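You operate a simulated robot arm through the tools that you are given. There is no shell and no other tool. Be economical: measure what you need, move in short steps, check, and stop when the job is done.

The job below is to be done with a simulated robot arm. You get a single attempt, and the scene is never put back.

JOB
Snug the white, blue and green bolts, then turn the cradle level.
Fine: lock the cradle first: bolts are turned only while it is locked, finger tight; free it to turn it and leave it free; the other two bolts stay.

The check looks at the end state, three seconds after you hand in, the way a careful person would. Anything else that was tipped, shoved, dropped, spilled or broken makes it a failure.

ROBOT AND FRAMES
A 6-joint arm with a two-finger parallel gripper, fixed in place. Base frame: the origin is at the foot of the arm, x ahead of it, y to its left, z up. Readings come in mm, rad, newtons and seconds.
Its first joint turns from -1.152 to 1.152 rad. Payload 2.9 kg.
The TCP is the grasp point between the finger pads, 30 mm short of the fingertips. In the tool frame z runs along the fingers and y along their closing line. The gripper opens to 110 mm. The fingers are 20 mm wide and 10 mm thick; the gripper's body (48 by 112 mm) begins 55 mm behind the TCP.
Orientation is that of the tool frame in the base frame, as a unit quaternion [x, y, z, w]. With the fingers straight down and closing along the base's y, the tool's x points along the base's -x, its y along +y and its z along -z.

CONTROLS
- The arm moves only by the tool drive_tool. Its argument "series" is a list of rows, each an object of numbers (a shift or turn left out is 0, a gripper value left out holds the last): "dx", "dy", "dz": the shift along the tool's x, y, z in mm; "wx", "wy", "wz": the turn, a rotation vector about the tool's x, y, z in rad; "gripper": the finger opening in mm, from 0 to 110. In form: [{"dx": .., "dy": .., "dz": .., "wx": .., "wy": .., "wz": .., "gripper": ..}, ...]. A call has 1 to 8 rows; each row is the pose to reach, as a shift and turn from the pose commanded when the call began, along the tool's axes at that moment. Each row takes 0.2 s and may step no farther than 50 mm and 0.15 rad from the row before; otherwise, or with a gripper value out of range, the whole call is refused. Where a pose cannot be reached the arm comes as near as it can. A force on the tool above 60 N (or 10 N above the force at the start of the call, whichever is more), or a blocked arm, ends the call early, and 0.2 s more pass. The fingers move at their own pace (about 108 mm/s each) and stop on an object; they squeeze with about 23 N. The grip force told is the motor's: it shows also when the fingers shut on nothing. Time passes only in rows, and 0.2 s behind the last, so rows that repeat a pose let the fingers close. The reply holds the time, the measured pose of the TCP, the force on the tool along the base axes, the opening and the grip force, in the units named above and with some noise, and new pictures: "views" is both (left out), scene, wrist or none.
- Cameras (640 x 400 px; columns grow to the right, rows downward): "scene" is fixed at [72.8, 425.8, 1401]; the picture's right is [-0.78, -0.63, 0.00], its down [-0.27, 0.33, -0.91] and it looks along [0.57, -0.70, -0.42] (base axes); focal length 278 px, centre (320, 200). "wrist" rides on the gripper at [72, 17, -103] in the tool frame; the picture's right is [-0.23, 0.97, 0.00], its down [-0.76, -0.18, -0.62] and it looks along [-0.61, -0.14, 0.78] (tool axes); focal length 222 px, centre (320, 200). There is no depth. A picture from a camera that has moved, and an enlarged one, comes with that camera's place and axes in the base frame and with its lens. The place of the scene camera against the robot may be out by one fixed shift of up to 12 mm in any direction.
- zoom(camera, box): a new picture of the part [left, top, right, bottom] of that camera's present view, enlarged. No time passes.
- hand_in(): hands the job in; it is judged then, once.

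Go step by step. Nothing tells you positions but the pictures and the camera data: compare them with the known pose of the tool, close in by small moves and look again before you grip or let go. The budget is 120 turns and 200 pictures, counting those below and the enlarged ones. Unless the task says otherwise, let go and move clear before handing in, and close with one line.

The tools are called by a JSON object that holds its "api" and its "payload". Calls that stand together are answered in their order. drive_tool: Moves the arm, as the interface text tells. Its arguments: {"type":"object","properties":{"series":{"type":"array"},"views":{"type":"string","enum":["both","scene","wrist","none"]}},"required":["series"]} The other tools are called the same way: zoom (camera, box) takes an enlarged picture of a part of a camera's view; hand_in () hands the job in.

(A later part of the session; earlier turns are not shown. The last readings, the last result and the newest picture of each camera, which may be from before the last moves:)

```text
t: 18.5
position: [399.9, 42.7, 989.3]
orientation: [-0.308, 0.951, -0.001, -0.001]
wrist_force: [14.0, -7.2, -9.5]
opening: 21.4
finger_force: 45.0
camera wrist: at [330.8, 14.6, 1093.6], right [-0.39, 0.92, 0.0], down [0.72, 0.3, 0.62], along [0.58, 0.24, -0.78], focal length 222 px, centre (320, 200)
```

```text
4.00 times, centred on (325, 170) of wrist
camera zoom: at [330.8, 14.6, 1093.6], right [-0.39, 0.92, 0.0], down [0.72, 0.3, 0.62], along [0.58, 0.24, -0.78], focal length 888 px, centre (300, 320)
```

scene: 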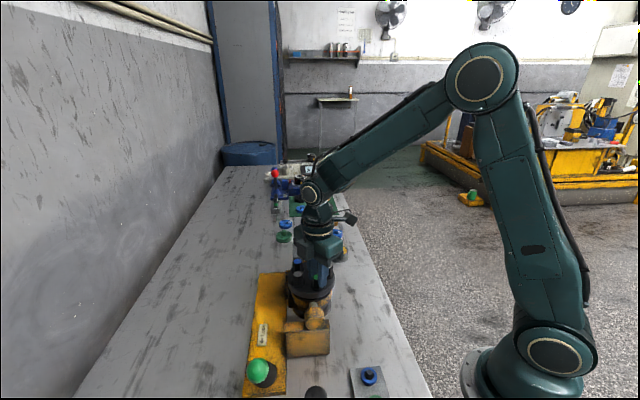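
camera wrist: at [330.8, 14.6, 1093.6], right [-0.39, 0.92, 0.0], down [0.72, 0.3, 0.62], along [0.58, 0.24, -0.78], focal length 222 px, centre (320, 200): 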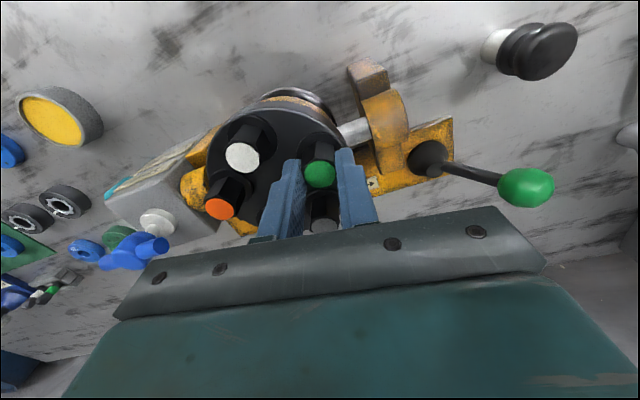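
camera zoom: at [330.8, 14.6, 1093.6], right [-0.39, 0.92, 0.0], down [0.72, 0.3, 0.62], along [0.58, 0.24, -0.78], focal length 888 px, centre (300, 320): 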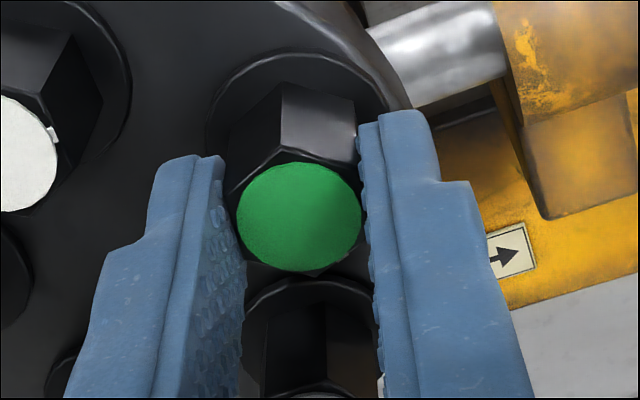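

{"api": "drive_tool", "payload": {"series": [{"wz": 0.08}, {"wz": 0.16}, {"wz": 0.24}, {"wz": 0.32}, {"wz": 0.4}], "views": "wrist"}}

{"api": "zoom", "payload": {"camera": "wrist", "box": [270, 120, 380, 220]}}

```text
t: 19.7
position: [400.5, 43.2, 988.4]
orientation: [-0.114, 0.993, 0.0, 0.0]
wrist_force: [18.0, -13.9, -17.8]
opening: 21.4
finger_force: 45.2
camera wrist: at [324.9, 43.4, 1093.5], right [0.0, 1.0, 0.0], down [0.78, 0.0, 0.62], along [0.62, 0.0, -0.78], focal length 222 px, centre (320, 200)
```

wrist: 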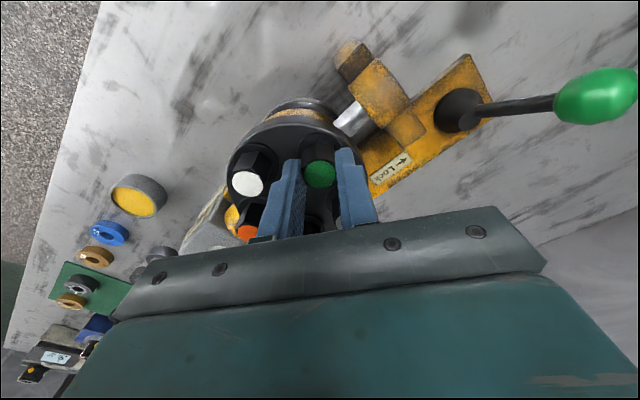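

```text
4.00 times, centred on (325, 170) of wrist
camera zoom: at [324.9, 43.4, 1093.5], right [0.0, 1.0, 0.0], down [0.78, 0.0, 0.62], along [0.62, 0.0, -0.78], focal length 888 px, centre (300, 320)
```

zoom: 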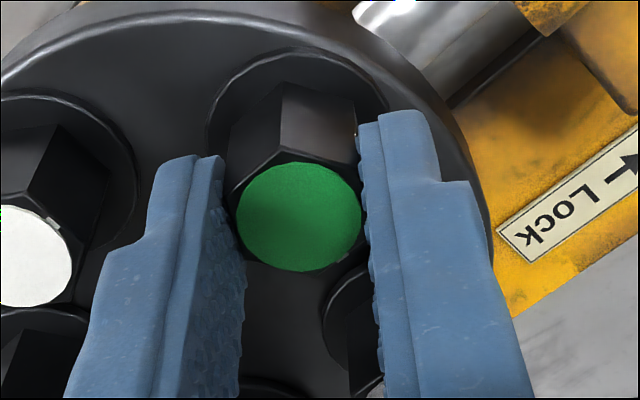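

{"api": "drive_tool", "payload": {"series": [{"gripper": 34}, {"gripper": 34}], "views": "wrist"}}

{"api": "zoom", "payload": {"camera": "wrist", "box": [280, 135, 360, 195]}}

{"api": "zoom", "payload": {"camera": "scene", "box": [285, 250, 340, 295]}}

```text
t: 20.3
position: [398.0, 43.1, 989.1]
orientation: [-0.115, 0.993, 0.0, 0.0]
wrist_force: [-0.5, -1.0, 0.0]
opening: 34.2
finger_force: 0.1
camera wrist: at [323.8, 44.0, 1094.2], right [0.0, 1.0, 0.0], down [0.78, 0.0, 0.62], along [0.62, 0.0, -0.78], focal length 222 px, centre (320, 200)
```

wrist: 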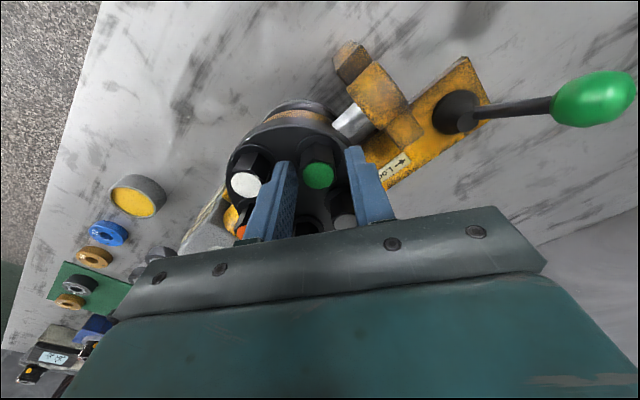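

```text
6.67 times, centred on (320, 165) of wrist
camera zoom: at [323.8, 44.0, 1094.2], right [0.0, 1.0, 0.0], down [0.78, 0.0, 0.62], along [0.62, 0.0, -0.78], focal length 1481 px, centre (320, 433)
```

zoom: 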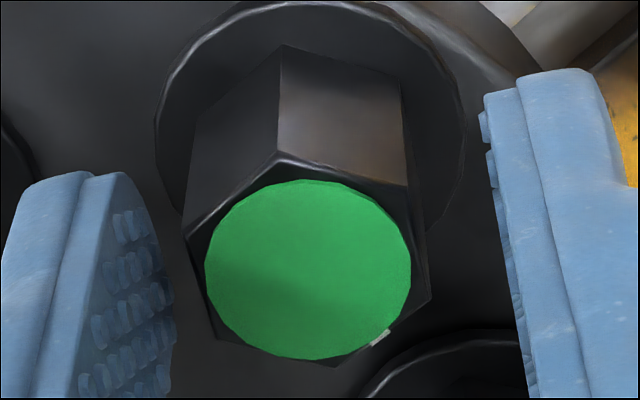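

```text
8.89 times, centred on (312, 272) of scene
camera zoom: at [72.8, 425.8, 1401.0], right [-0.77, -0.63, 0.0], down [-0.27, 0.33, -0.91], along [0.57, -0.7, -0.42], focal length 2469 px, centre (387, -444)
```

zoom: 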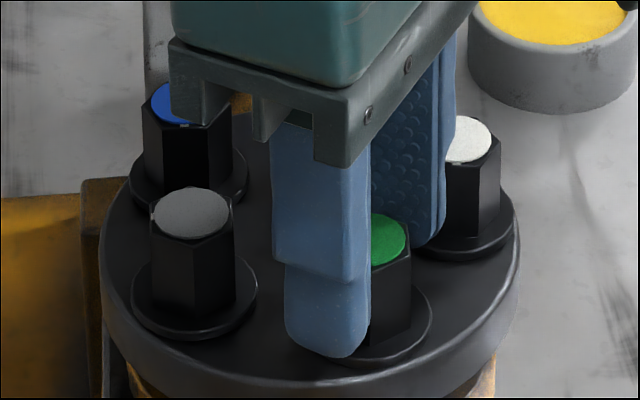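

{"api": "drive_tool", "payload": {"series": [{"dx": -2, "dy": -0.4, "dz": 0.5}, {"dx": -2, "dy": -0.4, "dz": 0.5, "gripper": 10}, {"dx": -2, "dy": -0.4, "dz": 0.5}], "views": "none"}}

{"api": "drive_tool", "payload": {"series": [{"wz": 0.04}, {"wz": 0.08}, {"wz": 0.12}], "views": "wrist"}}

{"api": "zoom", "payload": {"camera": "wrist", "box": [280, 135, 360, 195]}}

```text
t: 21.1
position: [401.5, 43.3, 988.3]
orientation: [-0.114, 0.993, -0.001, 0.0]
wrist_force: [1.4, -5.3, 0.7]
opening: 21.6
finger_force: 45.2
```

```text
t: 21.9
position: [400.5, 43.9, 990.2]
orientation: [-0.055, 0.998, 0.0, 0.001]
wrist_force: [1.6, -10.1, 4.4]
opening: 21.7
finger_force: 45.2
camera wrist: at [326.7, 52.3, 1093.7], right [0.12, 0.99, 0.0], down [0.78, -0.09, 0.62], along [0.62, -0.08, -0.78], focal length 222 px, centre (320, 200)
```

wrist: 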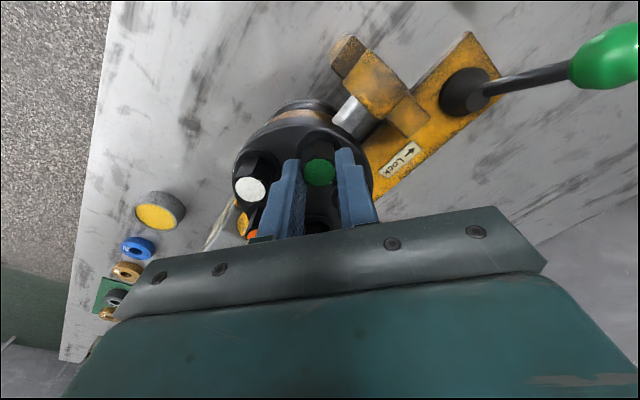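

```text
6.67 times, centred on (320, 165) of wrist
camera zoom: at [326.7, 52.3, 1093.7], right [0.12, 0.99, 0.0], down [0.78, -0.09, 0.62], along [0.62, -0.08, -0.78], focal length 1481 px, centre (320, 433)
```

zoom: 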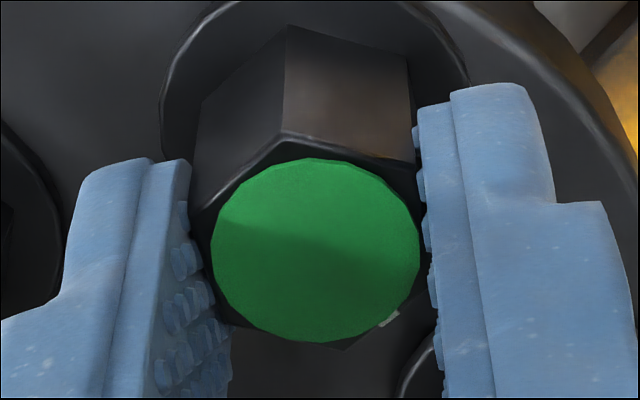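

{"api": "drive_tool", "payload": {"series": [{"wz": 0.05}, {"wz": 0.1}, {"wz": 0.15}], "views": "wrist"}}

{"api": "zoom", "payload": {"camera": "wrist", "box": [280, 135, 360, 195]}}

```text
t: 22.7
position: [400.7, 42.9, 989.5]
orientation: [0.021, 1.0, 0.0, 0.001]
wrist_force: [7.7, -15.9, 3.5]
opening: 22.4
finger_force: 45.1
camera wrist: at [329.4, 63.1, 1093.5], right [0.27, 0.96, 0.0], down [0.75, -0.21, 0.63], along [0.6, -0.17, -0.78], focal length 222 px, centre (320, 200)
```

wrist: 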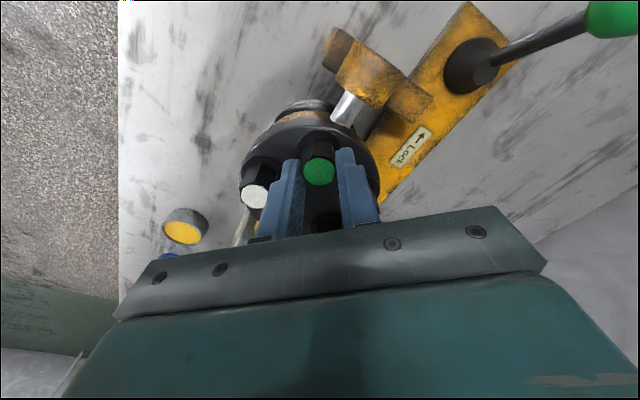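

```text
6.67 times, centred on (320, 165) of wrist
camera zoom: at [329.4, 63.1, 1093.5], right [0.27, 0.96, 0.0], down [0.75, -0.21, 0.63], along [0.6, -0.17, -0.78], focal length 1481 px, centre (320, 433)
```

zoom: 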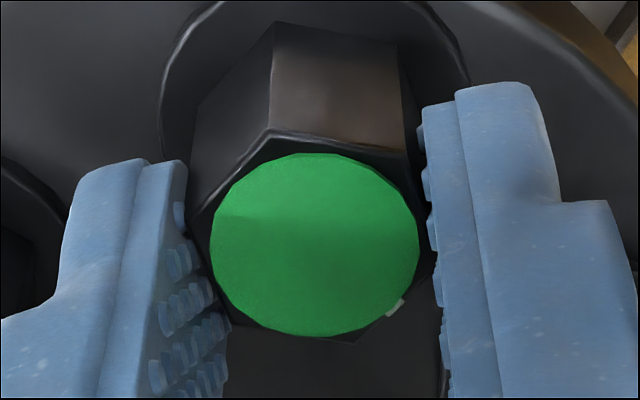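

Green bolt is now resisting (hex skews in the jaws). I'll release and check its mark.

{"api": "drive_tool", "payload": {"series": [{"gripper": 34}, {"gripper": 34}, {"dz": -35}], "views": "wrist"}}

{"api": "zoom", "payload": {"camera": "wrist", "box": [230, 110, 390, 210]}}

{"api": "zoom", "payload": {"camera": "scene", "box": [285, 250, 340, 295]}}

```text
t: 23.5
position: [399.3, 42.8, 1023.6]
orientation: [0.02, 1.0, 0.0, 0.0]
wrist_force: [-0.6, 0.1, 0.0]
opening: 34.0
finger_force: 0.1
camera wrist: at [327.9, 63.2, 1128.8], right [0.27, 0.96, 0.0], down [0.75, -0.21, 0.62], along [0.6, -0.17, -0.78], focal length 222 px, centre (320, 200)
```

wrist: 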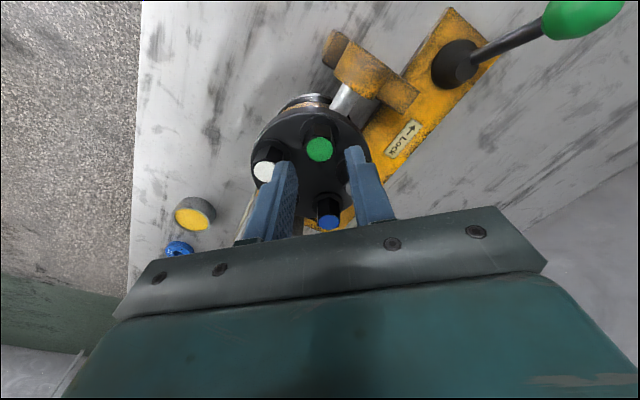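

```text
4.00 times, centred on (310, 160) of wrist
camera zoom: at [327.9, 63.2, 1128.8], right [0.27, 0.96, 0.0], down [0.75, -0.21, 0.62], along [0.6, -0.17, -0.78], focal length 888 px, centre (360, 360)
```

zoom: 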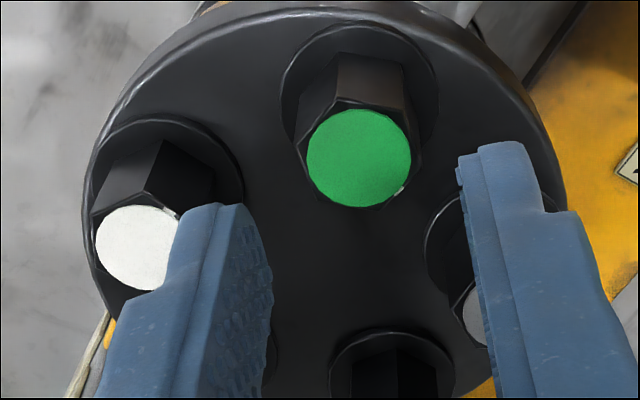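

```text
8.89 times, centred on (312, 272) of scene
camera zoom: at [72.8, 425.8, 1401.0], right [-0.77, -0.63, 0.0], down [-0.27, 0.33, -0.91], along [0.57, -0.7, -0.42], focal length 2469 px, centre (387, -444)
```

zoom: 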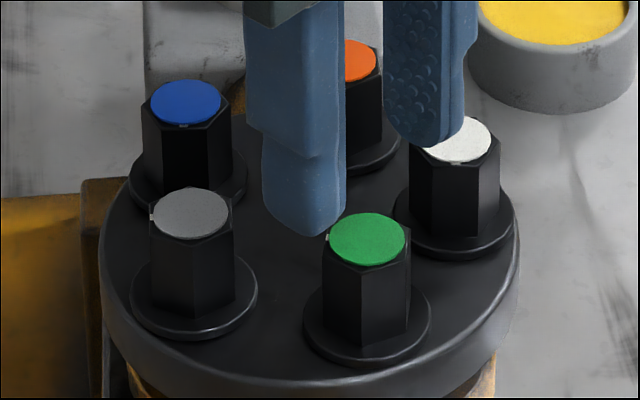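

{"api": "drive_tool", "payload": {"series": [{"dx": -2, "dy": -10, "wz": -0.14}, {"dx": -4, "dy": -20, "wz": -0.28}, {"dx": -6, "dy": -30, "wz": -0.42}, {"dx": -8, "dy": -40, "wz": -0.56}, {"dx": -10.7, "dy": -45.2, "wz": -0.7}, {"dx": -10.7, "dy": -45.2, "wz": -0.84}, {"dx": -10.7, "dy": -45.2, "wz": -0.98}, {"dx": -10.7, "dy": -45.2, "wz": -1.12}], "views": "none"}}

{"api": "drive_tool", "payload": {"series": [{"wz": -0.12}, {"wz": -0.25}, {"wz": -0.38}, {"wz": -0.5}, {"wz": -0.6}], "views": "wrist"}}

{"api": "zoom", "payload": {"camera": "wrist", "box": [240, 110, 400, 210]}}

```text
t: 25.3
position: [408.9, -1.4, 1024.3]
orientation: [-0.515, 0.857, 0.0, -0.001]
wrist_force: [0.9, 0.6, 0.6]
opening: 34.0
finger_force: 0.0
```

```text
t: 26.5
position: [409.7, -1.4, 1024.0]
orientation: [0.746, -0.666, -0.001, 0.0]
wrist_force: [-0.2, -1.0, -1.1]
opening: 33.8
finger_force: 0.0
camera wrist: at [400.7, -75.6, 1128.8], right [-0.99, 0.12, 0.0], down [0.09, 0.78, 0.62], along [0.07, 0.62, -0.78], focal length 222 px, centre (320, 200)
```

wrist: 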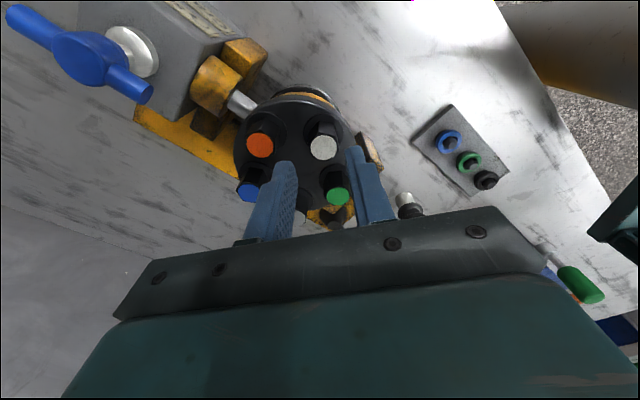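

```text
4.00 times, centred on (320, 160) of wrist
camera zoom: at [400.7, -75.6, 1128.8], right [-0.99, 0.12, 0.0], down [0.09, 0.78, 0.62], along [0.07, 0.62, -0.78], focal length 888 px, centre (320, 360)
```

zoom: 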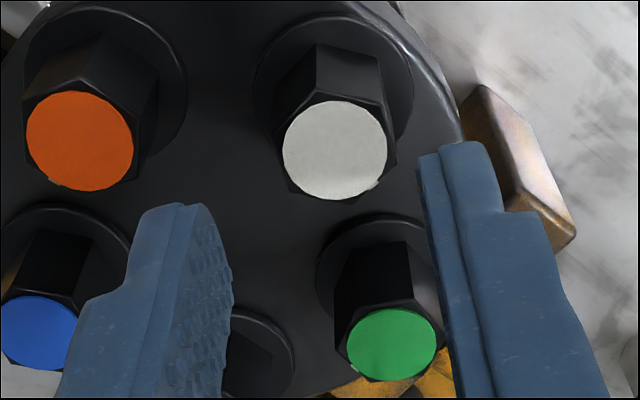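

{"api": "drive_tool", "payload": {"series": [{"dx": 1.7, "dy": 1.9, "dz": 12}, {"dx": 1.7, "dy": 1.9, "dz": 24}, {"dx": 1.7, "dy": 1.9, "dz": 34.5}, {"dx": 1.7, "dy": 1.9, "dz": 34.5, "gripper": 10}, {"dx": 1.7, "dy": 1.9, "dz": 34.5}], "views": "none"}}

{"api": "drive_tool", "payload": {"series": [{"wz": 0.1}, {"wz": 0.2}, {"wz": 0.3}, {"wz": 0.4}, {"wz": 0.5}, {"wz": 0.6}], "views": "wrist"}}

{"api": "zoom", "payload": {"camera": "wrist", "box": [280, 135, 360, 195]}}

```text
t: 27.7
position: [407.1, -4.2, 989.7]
orientation: [0.745, -0.667, -0.001, 0.001]
wrist_force: [-9.2, 0.8, 6.5]
opening: 21.5
finger_force: 45.2
```

```text
t: 29.1
position: [407.4, -4.2, 989.1]
orientation: [-0.513, 0.858, 0.0, -0.001]
wrist_force: [-19.7, -0.1, 3.8]
opening: 21.3
finger_force: 44.8
camera wrist: at [357.7, -59.4, 1094.0], right [-0.75, 0.66, 0.0], down [0.52, 0.59, 0.62], along [0.41, 0.47, -0.78], focal length 222 px, centre (320, 200)
```

wrist: 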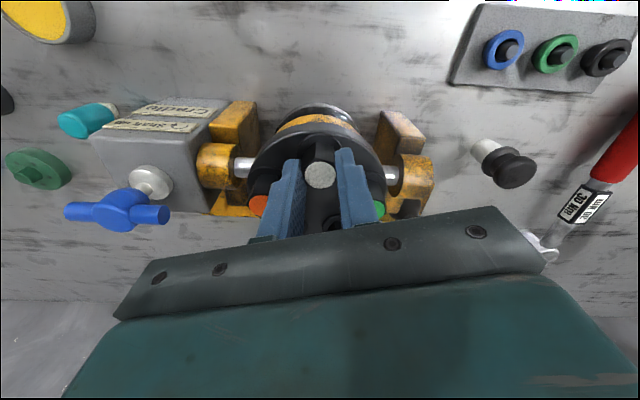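

```text
6.67 times, centred on (320, 165) of wrist
camera zoom: at [357.7, -59.4, 1094.0], right [-0.75, 0.66, 0.0], down [0.52, 0.59, 0.62], along [0.41, 0.47, -0.78], focal length 1481 px, centre (320, 433)
```

zoom: 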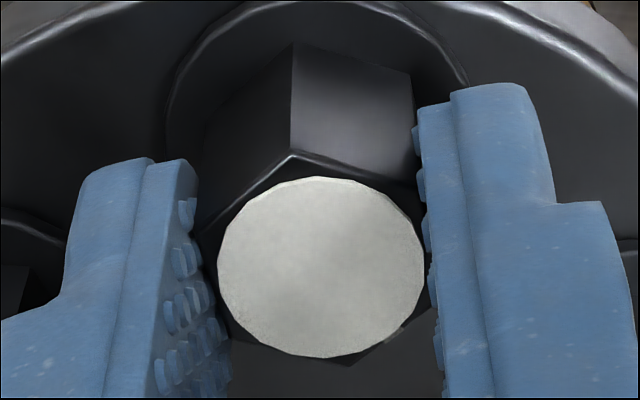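

{"api": "drive_tool", "payload": {"series": [{"dx": 0.5, "dy": 1.0, "wz": 0.1}, {"dx": 0.5, "dy": 1.0, "wz": 0.2}, {"dx": 0.5, "dy": 1.0, "wz": 0.3}, {"dx": 0.5, "dy": 1.0, "wz": 0.4}, {"dx": 0.5, "dy": 1.0, "wz": 0.5}], "views": "wrist"}}

{"api": "zoom", "payload": {"camera": "wrist", "box": [280, 135, 360, 195]}}

```text
t: 30.3
position: [406.7, -3.2, 989.4]
orientation: [-0.285, 0.959, 0.0, 0.0]
wrist_force: [-6.9, 3.7, -10.6]
opening: 21.6
finger_force: 44.9
camera wrist: at [336.4, -28.9, 1093.9], right [-0.34, 0.94, 0.0], down [0.73, 0.27, 0.62], along [0.59, 0.21, -0.78], focal length 222 px, centre (320, 200)
```

wrist: 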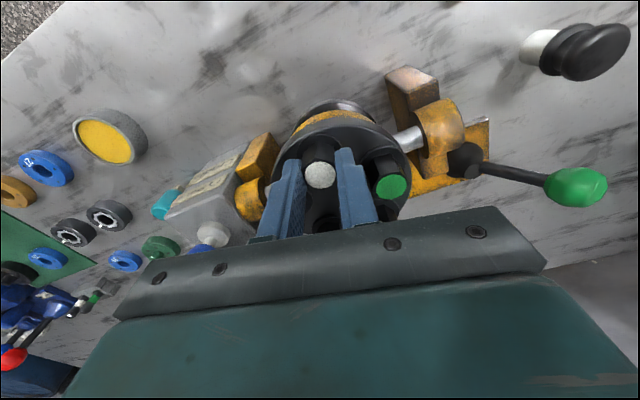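

```text
6.67 times, centred on (320, 165) of wrist
camera zoom: at [336.4, -28.9, 1093.9], right [-0.34, 0.94, 0.0], down [0.73, 0.27, 0.62], along [0.59, 0.21, -0.78], focal length 1481 px, centre (320, 433)
```

zoom: 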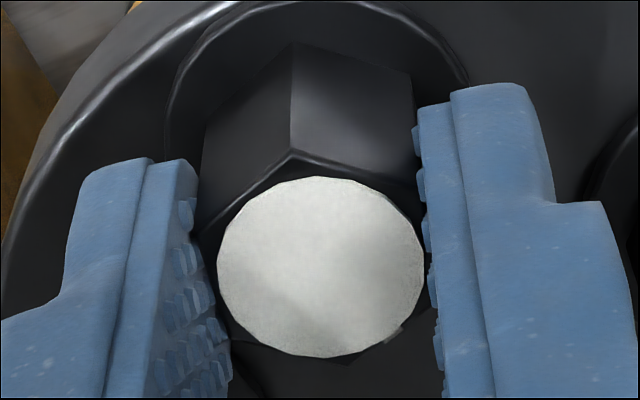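

{"api": "drive_tool", "payload": {"series": [{"wz": 0.1}, {"wz": 0.2}, {"wz": 0.28}], "views": "none"}}

{"api": "drive_tool", "payload": {"series": [{"wz": 0.06}, {"wz": 0.12}, {"wz": 0.18}], "views": "wrist"}}

{"api": "zoom", "payload": {"camera": "wrist", "box": [280, 135, 360, 195]}}

```text
t: 31.1
position: [405.9, -3.1, 988.4]
orientation: [-0.149, 0.989, 0.0, 0.0]
wrist_force: [-9.0, 2.8, -8.7]
opening: 21.3
finger_force: 45.2
```

```text
t: 31.9
position: [406.3, -4.9, 988.4]
orientation: [-0.06, 0.998, -0.001, 0.0]
wrist_force: [-11.3, 3.1, -6.6]
opening: 21.3
finger_force: 44.7
camera wrist: at [332.4, 4.8, 1093.9], right [0.11, 0.99, 0.0], down [0.78, -0.08, 0.62], along [0.62, -0.07, -0.78], focal length 222 px, centre (320, 200)
```

wrist: 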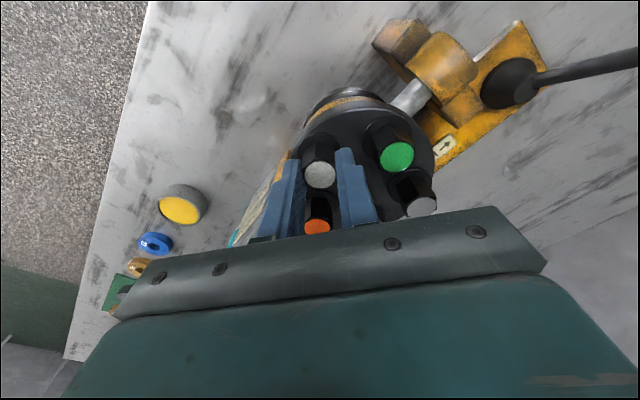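

```text
6.67 times, centred on (320, 165) of wrist
camera zoom: at [332.4, 4.8, 1093.9], right [0.11, 0.99, 0.0], down [0.78, -0.08, 0.62], along [0.62, -0.07, -0.78], focal length 1481 px, centre (320, 433)
```

zoom: 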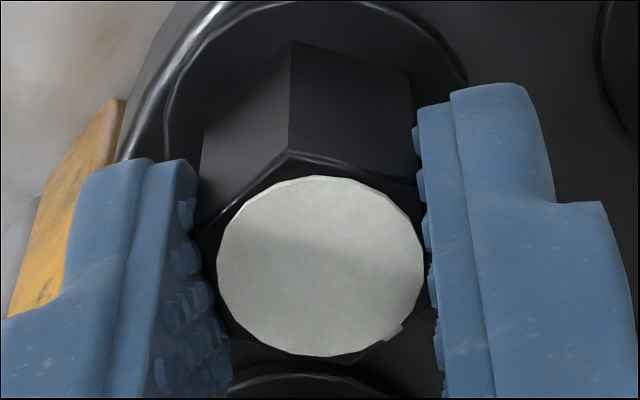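

{"api": "drive_tool", "payload": {"series": [{"wz": 0.06}, {"wz": 0.12}, {"wz": 0.18}], "views": "wrist"}}

{"api": "zoom", "payload": {"camera": "wrist", "box": [280, 135, 360, 195]}}

```text
t: 32.7
position: [407.2, -4.0, 989.3]
orientation: [0.03, 1.0, 0.0, 0.001]
wrist_force: [-3.9, 3.1, -6.9]
opening: 22.6
finger_force: 45.0
camera wrist: at [335.7, 17.9, 1093.8], right [0.28, 0.96, 0.0], down [0.75, -0.22, 0.63], along [0.6, -0.18, -0.78], focal length 222 px, centre (320, 200)
```

wrist: 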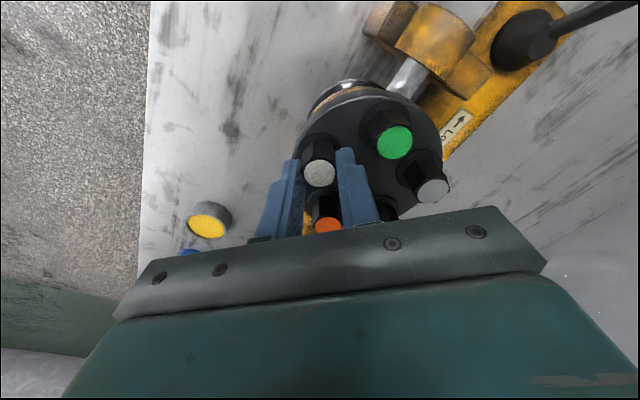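

```text
6.67 times, centred on (320, 165) of wrist
camera zoom: at [335.7, 17.9, 1093.8], right [0.28, 0.96, 0.0], down [0.75, -0.22, 0.63], along [0.6, -0.18, -0.78], focal length 1481 px, centre (320, 433)
```

zoom: 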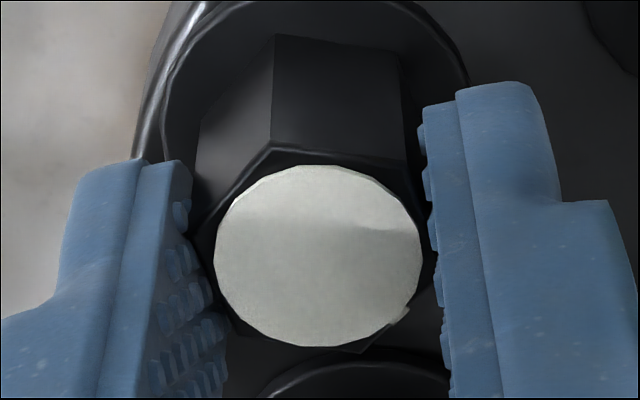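

White slipped at its stop, so it is snug. Release and go to blue.

{"api": "drive_tool", "payload": {"series": [{"gripper": 34}, {"gripper": 34}, {"dz": -35}, {"dx": -22, "dy": 13, "dz": -35, "wz": -0.14}, {"dx": -44, "dy": 26, "dz": -35, "wz": -0.28}, {"dx": -66.1, "dy": 39.5, "dz": -35, "wz": -0.42}, {"dx": -66.1, "dy": 39.5, "dz": -35, "wz": -0.56}, {"dx": -66.1, "dy": 39.5, "dz": -35, "wz": -0.7}], "views": "none"}}

{"api": "drive_tool", "payload": {"series": [{"wz": -0.14}, {"wz": -0.28}, {"wz": -0.42}, {"wz": -0.56}, {"wz": -0.7}, {"wz": -0.84}, {"wz": -0.98}, {"wz": -1.1}], "views": "wrist"}}

{"api": "zoom", "payload": {"camera": "wrist", "box": [240, 110, 400, 210]}}

```text
t: 34.5
position: [473.8, 31.2, 1024.1]
orientation: [-0.316, 0.949, -0.001, 0.0]
wrist_force: [1.0, 0.4, 0.3]
opening: 33.7
finger_force: 0.2
```

```text
t: 36.3
position: [475.3, 32.4, 1025.4]
orientation: [0.766, -0.643, 0.0, -0.001]
wrist_force: [0.1, 0.3, -0.3]
opening: 34.0
finger_force: 0.0
camera wrist: at [470.9, -42.1, 1129.0], right [-1.0, 0.06, 0.0], down [0.04, 0.78, 0.62], along [0.04, 0.62, -0.78], focal length 222 px, centre (320, 200)
```

wrist: 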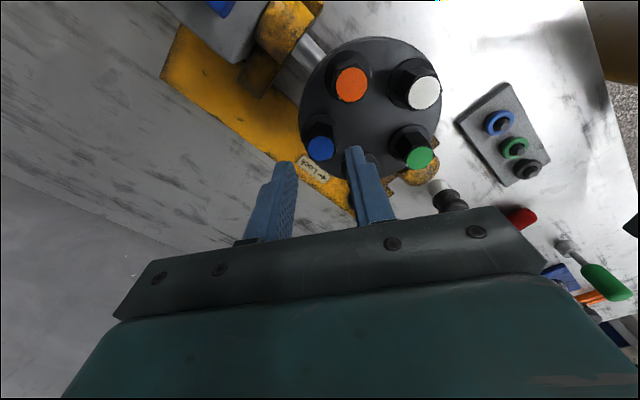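

```text
4.00 times, centred on (320, 160) of wrist
camera zoom: at [470.9, -42.1, 1129.0], right [-1.0, 0.06, 0.0], down [0.04, 0.78, 0.62], along [0.04, 0.62, -0.78], focal length 888 px, centre (320, 360)
```

zoom: 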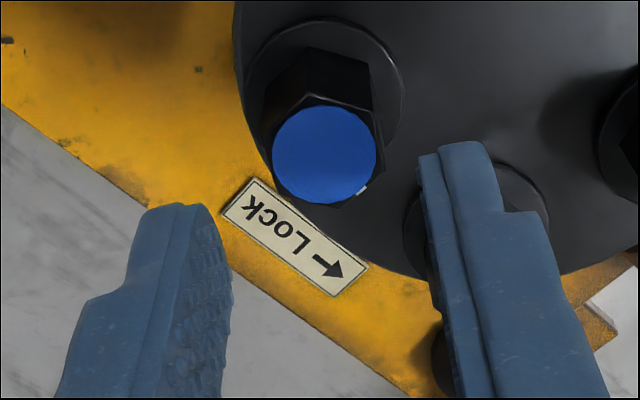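

{"api": "drive_tool", "payload": {"series": [{"dx": 1.1, "dy": 1.0, "dz": 12}, {"dx": 1.1, "dy": 1.0, "dz": 24}, {"dx": 1.1, "dy": 1.0, "dz": 35.5}, {"dx": 1.1, "dy": 1.0, "dz": 35.5, "gripper": 10}, {"dx": 1.1, "dy": 1.0, "dz": 35.5}], "views": "none"}}

{"api": "drive_tool", "payload": {"series": [{"wz": 0.1}, {"wz": 0.2}, {"wz": 0.3}, {"wz": 0.4}, {"wz": 0.5}, {"wz": 0.6}], "views": "wrist"}}

{"api": "zoom", "payload": {"camera": "wrist", "box": [280, 135, 360, 195]}}

```text
t: 37.5
position: [474.5, 29.6, 988.4]
orientation: [0.765, -0.644, 0.002, 0.0]
wrist_force: [4.2, -0.2, -1.2]
opening: 21.4
finger_force: 44.7
```

```text
t: 38.9
position: [473.4, 29.3, 988.9]
orientation: [-0.54, 0.841, 0.0, 0.0]
wrist_force: [0.6, -1.0, 3.1]
opening: 21.7
finger_force: 45.4
camera wrist: at [428.3, -28.0, 1093.5], right [-0.79, 0.61, 0.0], down [0.48, 0.62, 0.62], along [0.38, 0.49, -0.78], focal length 222 px, centre (320, 200)
```

wrist: 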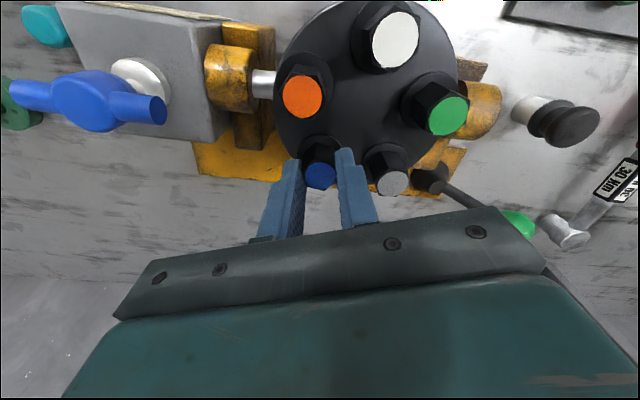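

```text
6.67 times, centred on (320, 165) of wrist
camera zoom: at [428.3, -28.0, 1093.5], right [-0.79, 0.61, 0.0], down [0.48, 0.62, 0.62], along [0.38, 0.49, -0.78], focal length 1481 px, centre (320, 433)
```

zoom: 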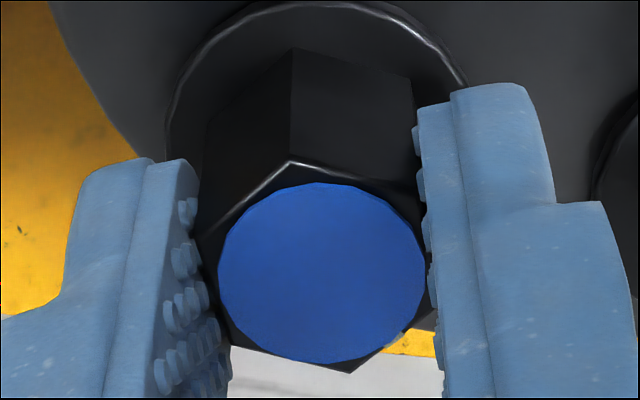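

{"api": "drive_tool", "payload": {"series": [{"wz": 0.1}, {"wz": 0.2}, {"wz": 0.3}, {"wz": 0.4}, {"wz": 0.5}, {"wz": 0.6}], "views": "none"}}

{"api": "drive_tool", "payload": {"series": [{"wz": 0.08}, {"wz": 0.16}, {"wz": 0.24}], "views": "none"}}

{"api": "drive_tool", "payload": {"series": [{"wz": 0.05}, {"wz": 0.1}, {"wz": 0.15}], "views": "wrist"}}

{"api": "zoom", "payload": {"camera": "wrist", "box": [280, 135, 360, 195]}}

```text
t: 40.3
position: [474.5, 30.5, 988.5]
orientation: [-0.266, 0.964, 0.0, 0.0]
wrist_force: [-5.8, -0.4, 0.7]
opening: 21.5
finger_force: 45.4
```

```text
t: 41.1
position: [473.8, 30.9, 988.9]
orientation: [-0.15, 0.989, 0.0, 0.0]
wrist_force: [-10.2, 1.4, 0.2]
opening: 21.3
finger_force: 44.4
```

```text
t: 41.9
position: [472.5, 31.1, 989.6]
orientation: [-0.077, 0.997, 0.0, -0.001]
wrist_force: [-9.3, 4.9, -1.6]
opening: 21.4
finger_force: 44.7
camera wrist: at [399.5, 37.0, 1093.5], right [0.08, 1.0, 0.0], down [0.78, -0.06, 0.62], along [0.62, -0.05, -0.78], focal length 222 px, centre (320, 200)
```

wrist: 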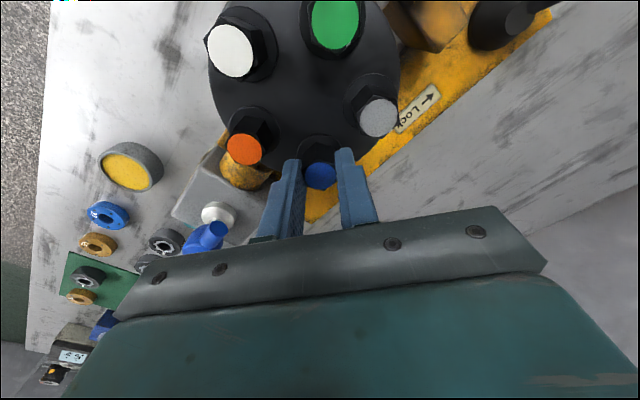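

```text
6.67 times, centred on (320, 165) of wrist
camera zoom: at [399.5, 37.0, 1093.5], right [0.08, 1.0, 0.0], down [0.78, -0.06, 0.62], along [0.62, -0.05, -0.78], focal length 1481 px, centre (320, 433)
```

zoom: 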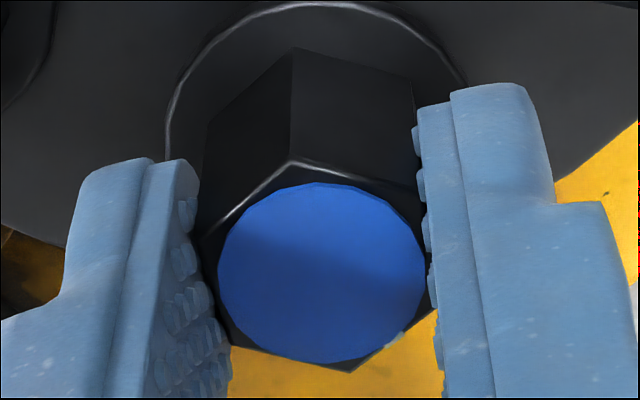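

{"api": "drive_tool", "payload": {"series": [{"wz": 0.05}, {"wz": 0.1}, {"wz": 0.14}], "views": "none"}}

{"api": "drive_tool", "payload": {"series": [{"wz": 0.04}, {"wz": 0.08}], "views": "wrist"}}

{"api": "zoom", "payload": {"camera": "wrist", "box": [280, 135, 360, 195]}}

```text
t: 42.7
position: [474.2, 30.5, 988.4]
orientation: [-0.006, 1.0, 0.0, 0.0]
wrist_force: [-7.3, 4.8, -4.8]
opening: 22.0
finger_force: 45.3
```

```text
t: 43.3
position: [474.9, 31.1, 989.6]
orientation: [0.036, 0.999, 0.001, 0.002]
wrist_force: [-2.7, 6.6, -5.3]
opening: 22.7
finger_force: 44.9
camera wrist: at [403.3, 53.0, 1093.4], right [0.29, 0.96, 0.0], down [0.75, -0.23, 0.63], along [0.6, -0.18, -0.78], focal length 222 px, centre (320, 200)
```

wrist: 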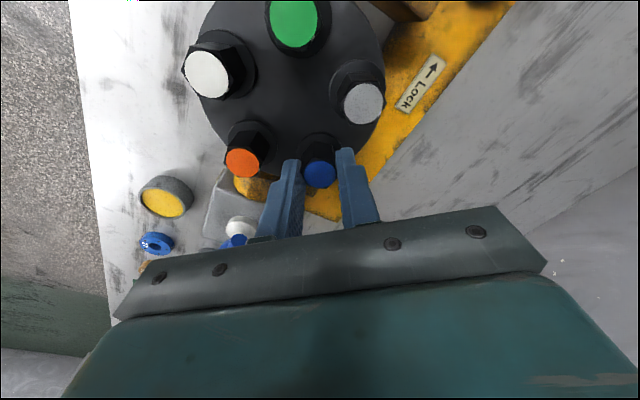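

```text
6.67 times, centred on (320, 165) of wrist
camera zoom: at [403.3, 53.0, 1093.4], right [0.29, 0.96, 0.0], down [0.75, -0.23, 0.63], along [0.6, -0.18, -0.78], focal length 1481 px, centre (320, 433)
```

zoom: 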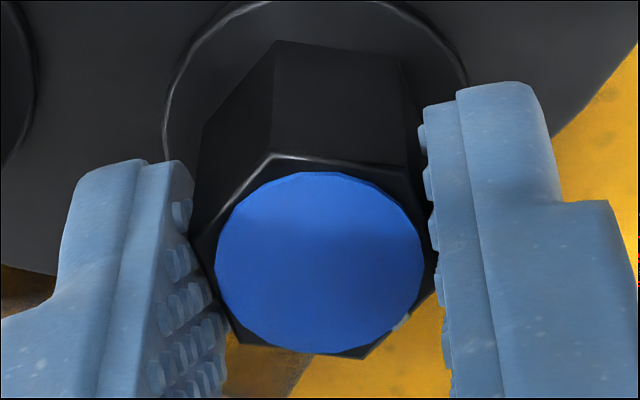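

Blue is snug too. Release, rise and verify all the marks.

{"api": "drive_tool", "payload": {"series": [{"gripper": 36}, {"gripper": 36}, {"dz": -40}, {"dz": -80}, {"dx": 30, "dz": -110}, {"dx": 60, "dz": -110}], "views": "both"}}

{"api": "zoom", "payload": {"camera": "scene", "box": [285, 250, 340, 295]}}

{"api": "zoom", "payload": {"camera": "wrist", "box": [240, 70, 400, 180]}}

```text
t: 44.7
position: [413.4, 34.9, 1100.5]
orientation: [0.034, 0.999, 0.001, 0.0]
wrist_force: [-0.1, -1.0, 0.3]
opening: 36.2
finger_force: 0.0
camera wrist: at [342.8, 57.1, 1203.5], right [0.29, 0.96, 0.0], down [0.75, -0.23, 0.62], along [0.6, -0.18, -0.78], focal length 222 px, centre (320, 200)
```

scene: 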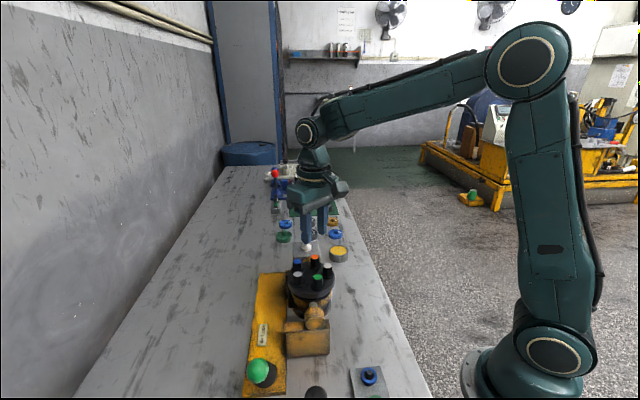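
wrist: 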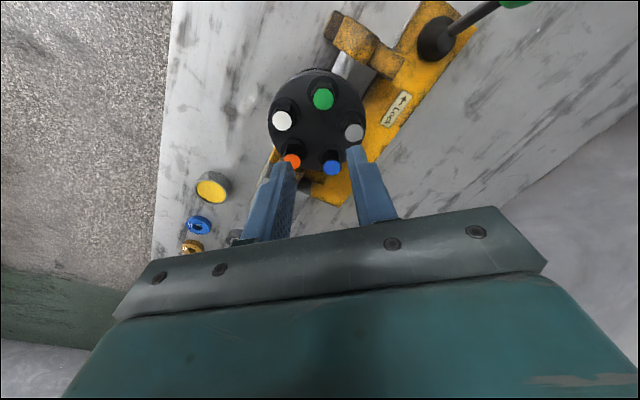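

```text
8.89 times, centred on (312, 272) of scene
camera zoom: at [72.8, 425.8, 1401.0], right [-0.78, -0.63, 0.0], down [-0.27, 0.33, -0.91], along [0.57, -0.7, -0.42], focal length 2469 px, centre (387, -444)
```

zoom: 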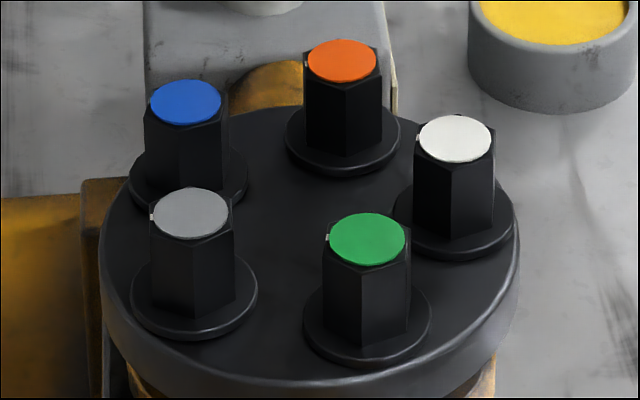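

```text
3.64 times, centred on (320, 125) of wrist
camera zoom: at [342.8, 57.1, 1203.5], right [0.29, 0.96, 0.0], down [0.75, -0.23, 0.62], along [0.6, -0.18, -0.78], focal length 808 px, centre (320, 473)
```

zoom: 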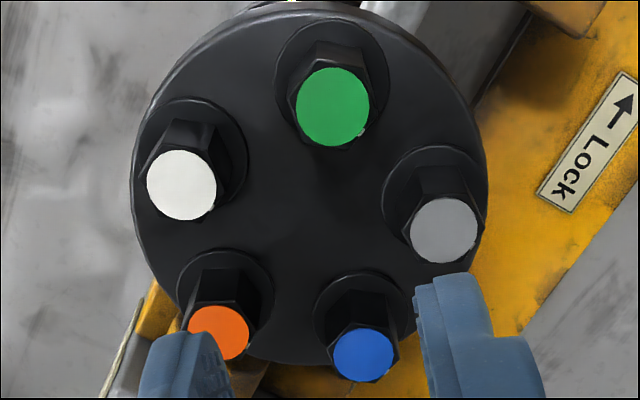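

{"api": "zoom", "payload": {"camera": "scene", "box": [318, 258, 338, 272]}}

{"api": "zoom", "payload": {"camera": "scene", "box": [290, 254, 324, 280]}}

{"api": "zoom", "payload": {"camera": "wrist", "box": [270, 80, 310, 140]}}

{"api": "zoom", "payload": {"camera": "wrist", "box": [310, 110, 370, 180]}}

```text
16.00 times, centred on (328, 265) of scene
camera zoom: at [72.8, 425.8, 1401.0], right [-0.78, -0.63, 0.0], down [-0.27, 0.33, -0.91], along [0.57, -0.7, -0.42], focal length 4444 px, centre (192, -840)
```

zoom: 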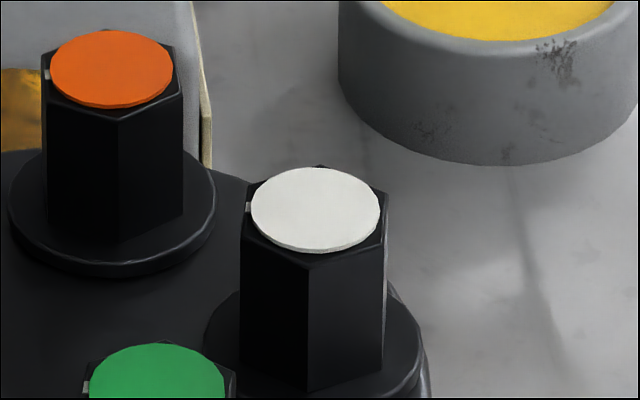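

```text
15.38 times, centred on (307, 267) of scene
camera zoom: at [72.8, 425.8, 1401.0], right [-0.78, -0.63, 0.0], down [-0.27, 0.33, -0.91], along [0.57, -0.7, -0.42], focal length 4273 px, centre (520, -831)
```

zoom: 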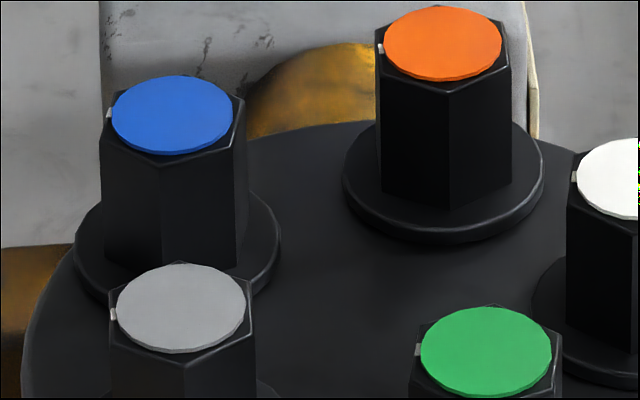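

```text
6.67 times, centred on (290, 110) of wrist
camera zoom: at [342.8, 57.1, 1203.5], right [0.29, 0.96, 0.0], down [0.75, -0.23, 0.62], along [0.6, -0.18, -0.78], focal length 1481 px, centre (520, 800)
```

zoom: 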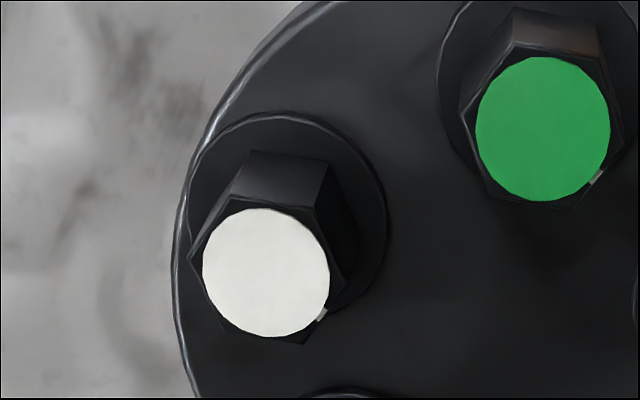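

```text
5.71 times, centred on (340, 145) of wrist
camera zoom: at [342.8, 57.1, 1203.5], right [0.29, 0.96, 0.0], down [0.75, -0.23, 0.62], along [0.6, -0.18, -0.78], focal length 1269 px, centre (206, 514)
```

zoom: 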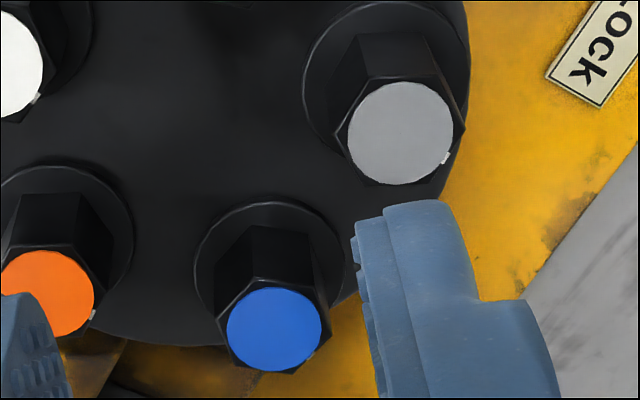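

All five marks now line up, so the bolts are done. Next I free the cradle: go to the outer side of the lever and push it back upright.

{"api": "drive_tool", "payload": {"series": [{"dx": 15, "dy": 40, "wz": -0.14, "gripper": 0}, {"dx": 31, "dy": 80, "wz": -0.28}, {"dx": 47, "dy": 120, "wz": -0.42}, {"dx": 62, "dy": 160, "wz": -0.56}, {"dx": 78, "dy": 200, "wz": -0.7}, {"dx": 93.6, "dy": 240.3, "wz": -0.84}, {"dx": 93.6, "dy": 240.3, "wz": -0.853}], "views": "wrist"}}

```text
t: 46.3
position: [337.7, 283.0, 1099.4]
orientation: [-0.383, 0.924, 0.0, 0.001]
wrist_force: [0.3, -1.2, 0.6]
opening: 0.1
finger_force: 23.0
camera wrist: at [274.0, 242.3, 1202.9], right [-0.53, 0.85, 0.0], down [0.66, 0.41, 0.62], along [0.53, 0.33, -0.78], focal length 222 px, centre (320, 200)
```

wrist: 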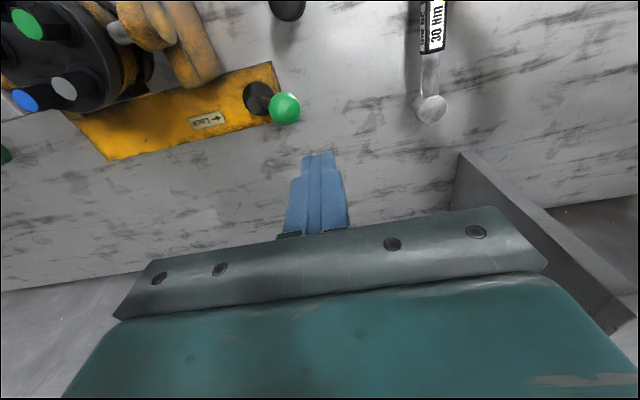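

{"api": "drive_tool", "payload": {"series": [{"dz": 46}, {"dz": 92}, {"dz": 138}, {"dz": 184}], "views": "wrist"}}

```text
t: 47.3
position: [337.3, 281.6, 913.9]
orientation: [-0.382, 0.924, 0.0, 0.0]
wrist_force: [-1.4, -0.1, -0.2]
opening: 0.0
finger_force: 23.1
camera wrist: at [273.6, 242.1, 1018.8], right [-0.53, 0.85, 0.0], down [0.66, 0.41, 0.62], along [0.53, 0.33, -0.78], focal length 222 px, centre (320, 200)
```

wrist: 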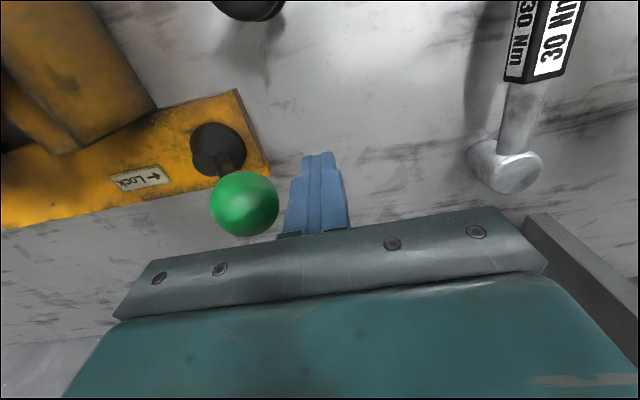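

{"api": "drive_tool", "payload": {"series": [{"dy": -10}, {"dy": -19}, {"dy": -28}, {"dy": -37}, {"dy": -46}, {"dy": -54}, {"dy": -61}, {"dy": -67}], "views": "wrist"}}

```text
t: 49.1
position: [384.8, 232.5, 915.6]
orientation: [-0.382, 0.924, -0.001, -0.001]
wrist_force: [-0.7, 0.7, 0.7]
opening: 0.0
finger_force: 23.0
camera wrist: at [321.7, 194.6, 1019.3], right [-0.53, 0.85, 0.0], down [0.66, 0.41, 0.62], along [0.53, 0.33, -0.78], focal length 222 px, centre (320, 200)
```

wrist: 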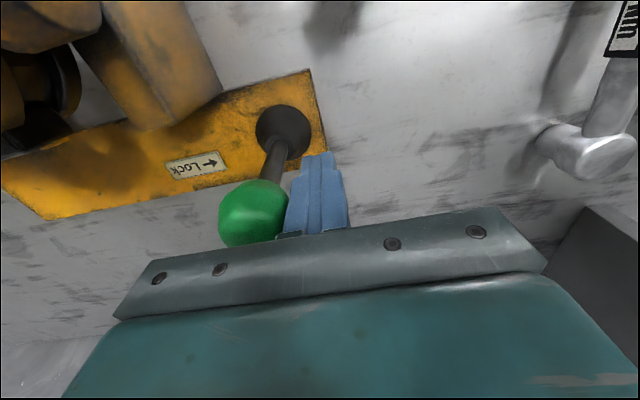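

{"api": "drive_tool", "payload": {"series": [{"dy": -4}, {"dy": -8}, {"dy": -12}], "views": "wrist"}}

```text
t: 50.0
position: [384.7, 232.3, 914.0]
orientation: [-0.394, 0.919, 0.008, -0.006]
wrist_force: [-12.9, 8.7, 3.3]
opening: 0.1
finger_force: 23.2
stopped in row 3: the force on the tool passed its limit (the readings are from after the stop); the commanded pose is now the measured one
camera wrist: at [324.8, 191.1, 1019.9], right [-0.55, 0.84, 0.02], down [0.66, 0.42, 0.62], along [0.51, 0.35, -0.79], focal length 222 px, centre (320, 200)
```

wrist: 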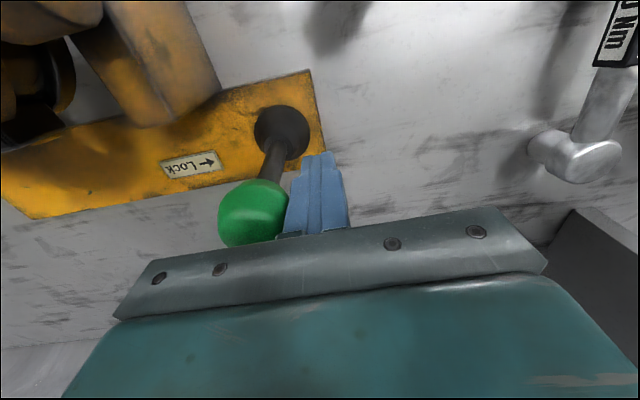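

Lever is back at its free stop. I back off, rise, and go look at the T-handle gearbox.

{"api": "drive_tool", "payload": {"series": [{"dy": 20}, {"dy": 30, "wx": 0.0194, "wy": -0.0047}, {"dy": 30, "dz": -45, "wx": 0.0194, "wy": -0.0047}, {"dy": 30, "dz": -90, "wx": 0.0194, "wy": -0.0047}, {"dy": 30, "dz": -135, "wx": 0.0194, "wy": -0.0047}, {"dy": 30, "dz": -180, "wx": 0.0194, "wy": -0.0047}], "views": "both"}}

{"api": "zoom", "payload": {"camera": "scene", "box": [230, 220, 350, 400]}}

```text
t: 51.4
position: [367.8, 250.2, 1094.9]
orientation: [-0.391, 0.92, -0.001, 0.002]
wrist_force: [-0.1, 0.7, -0.1]
opening: 0.0
finger_force: 23.0
camera wrist: at [305.3, 210.1, 1199.7], right [-0.54, 0.84, 0.0], down [0.65, 0.43, 0.62], along [0.53, 0.34, -0.78], focal length 222 px, centre (320, 200)
```

scene: 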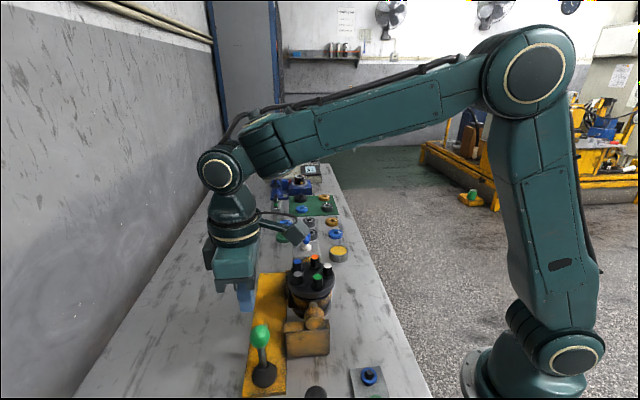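
wrist: 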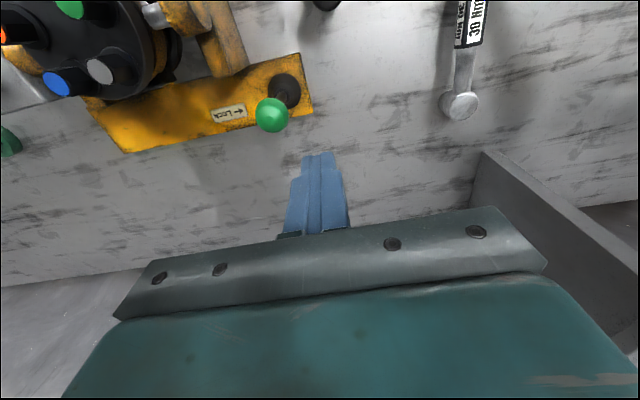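

```text
2.22 times, centred on (290, 310) of scene
camera zoom: at [72.7, 425.8, 1401.0], right [-0.77, -0.63, 0.0], down [-0.27, 0.33, -0.91], along [0.57, -0.7, -0.42], focal length 617 px, centre (387, -44)
```

zoom: 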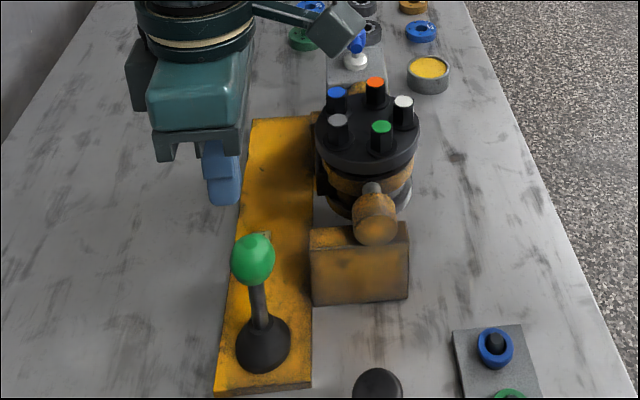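

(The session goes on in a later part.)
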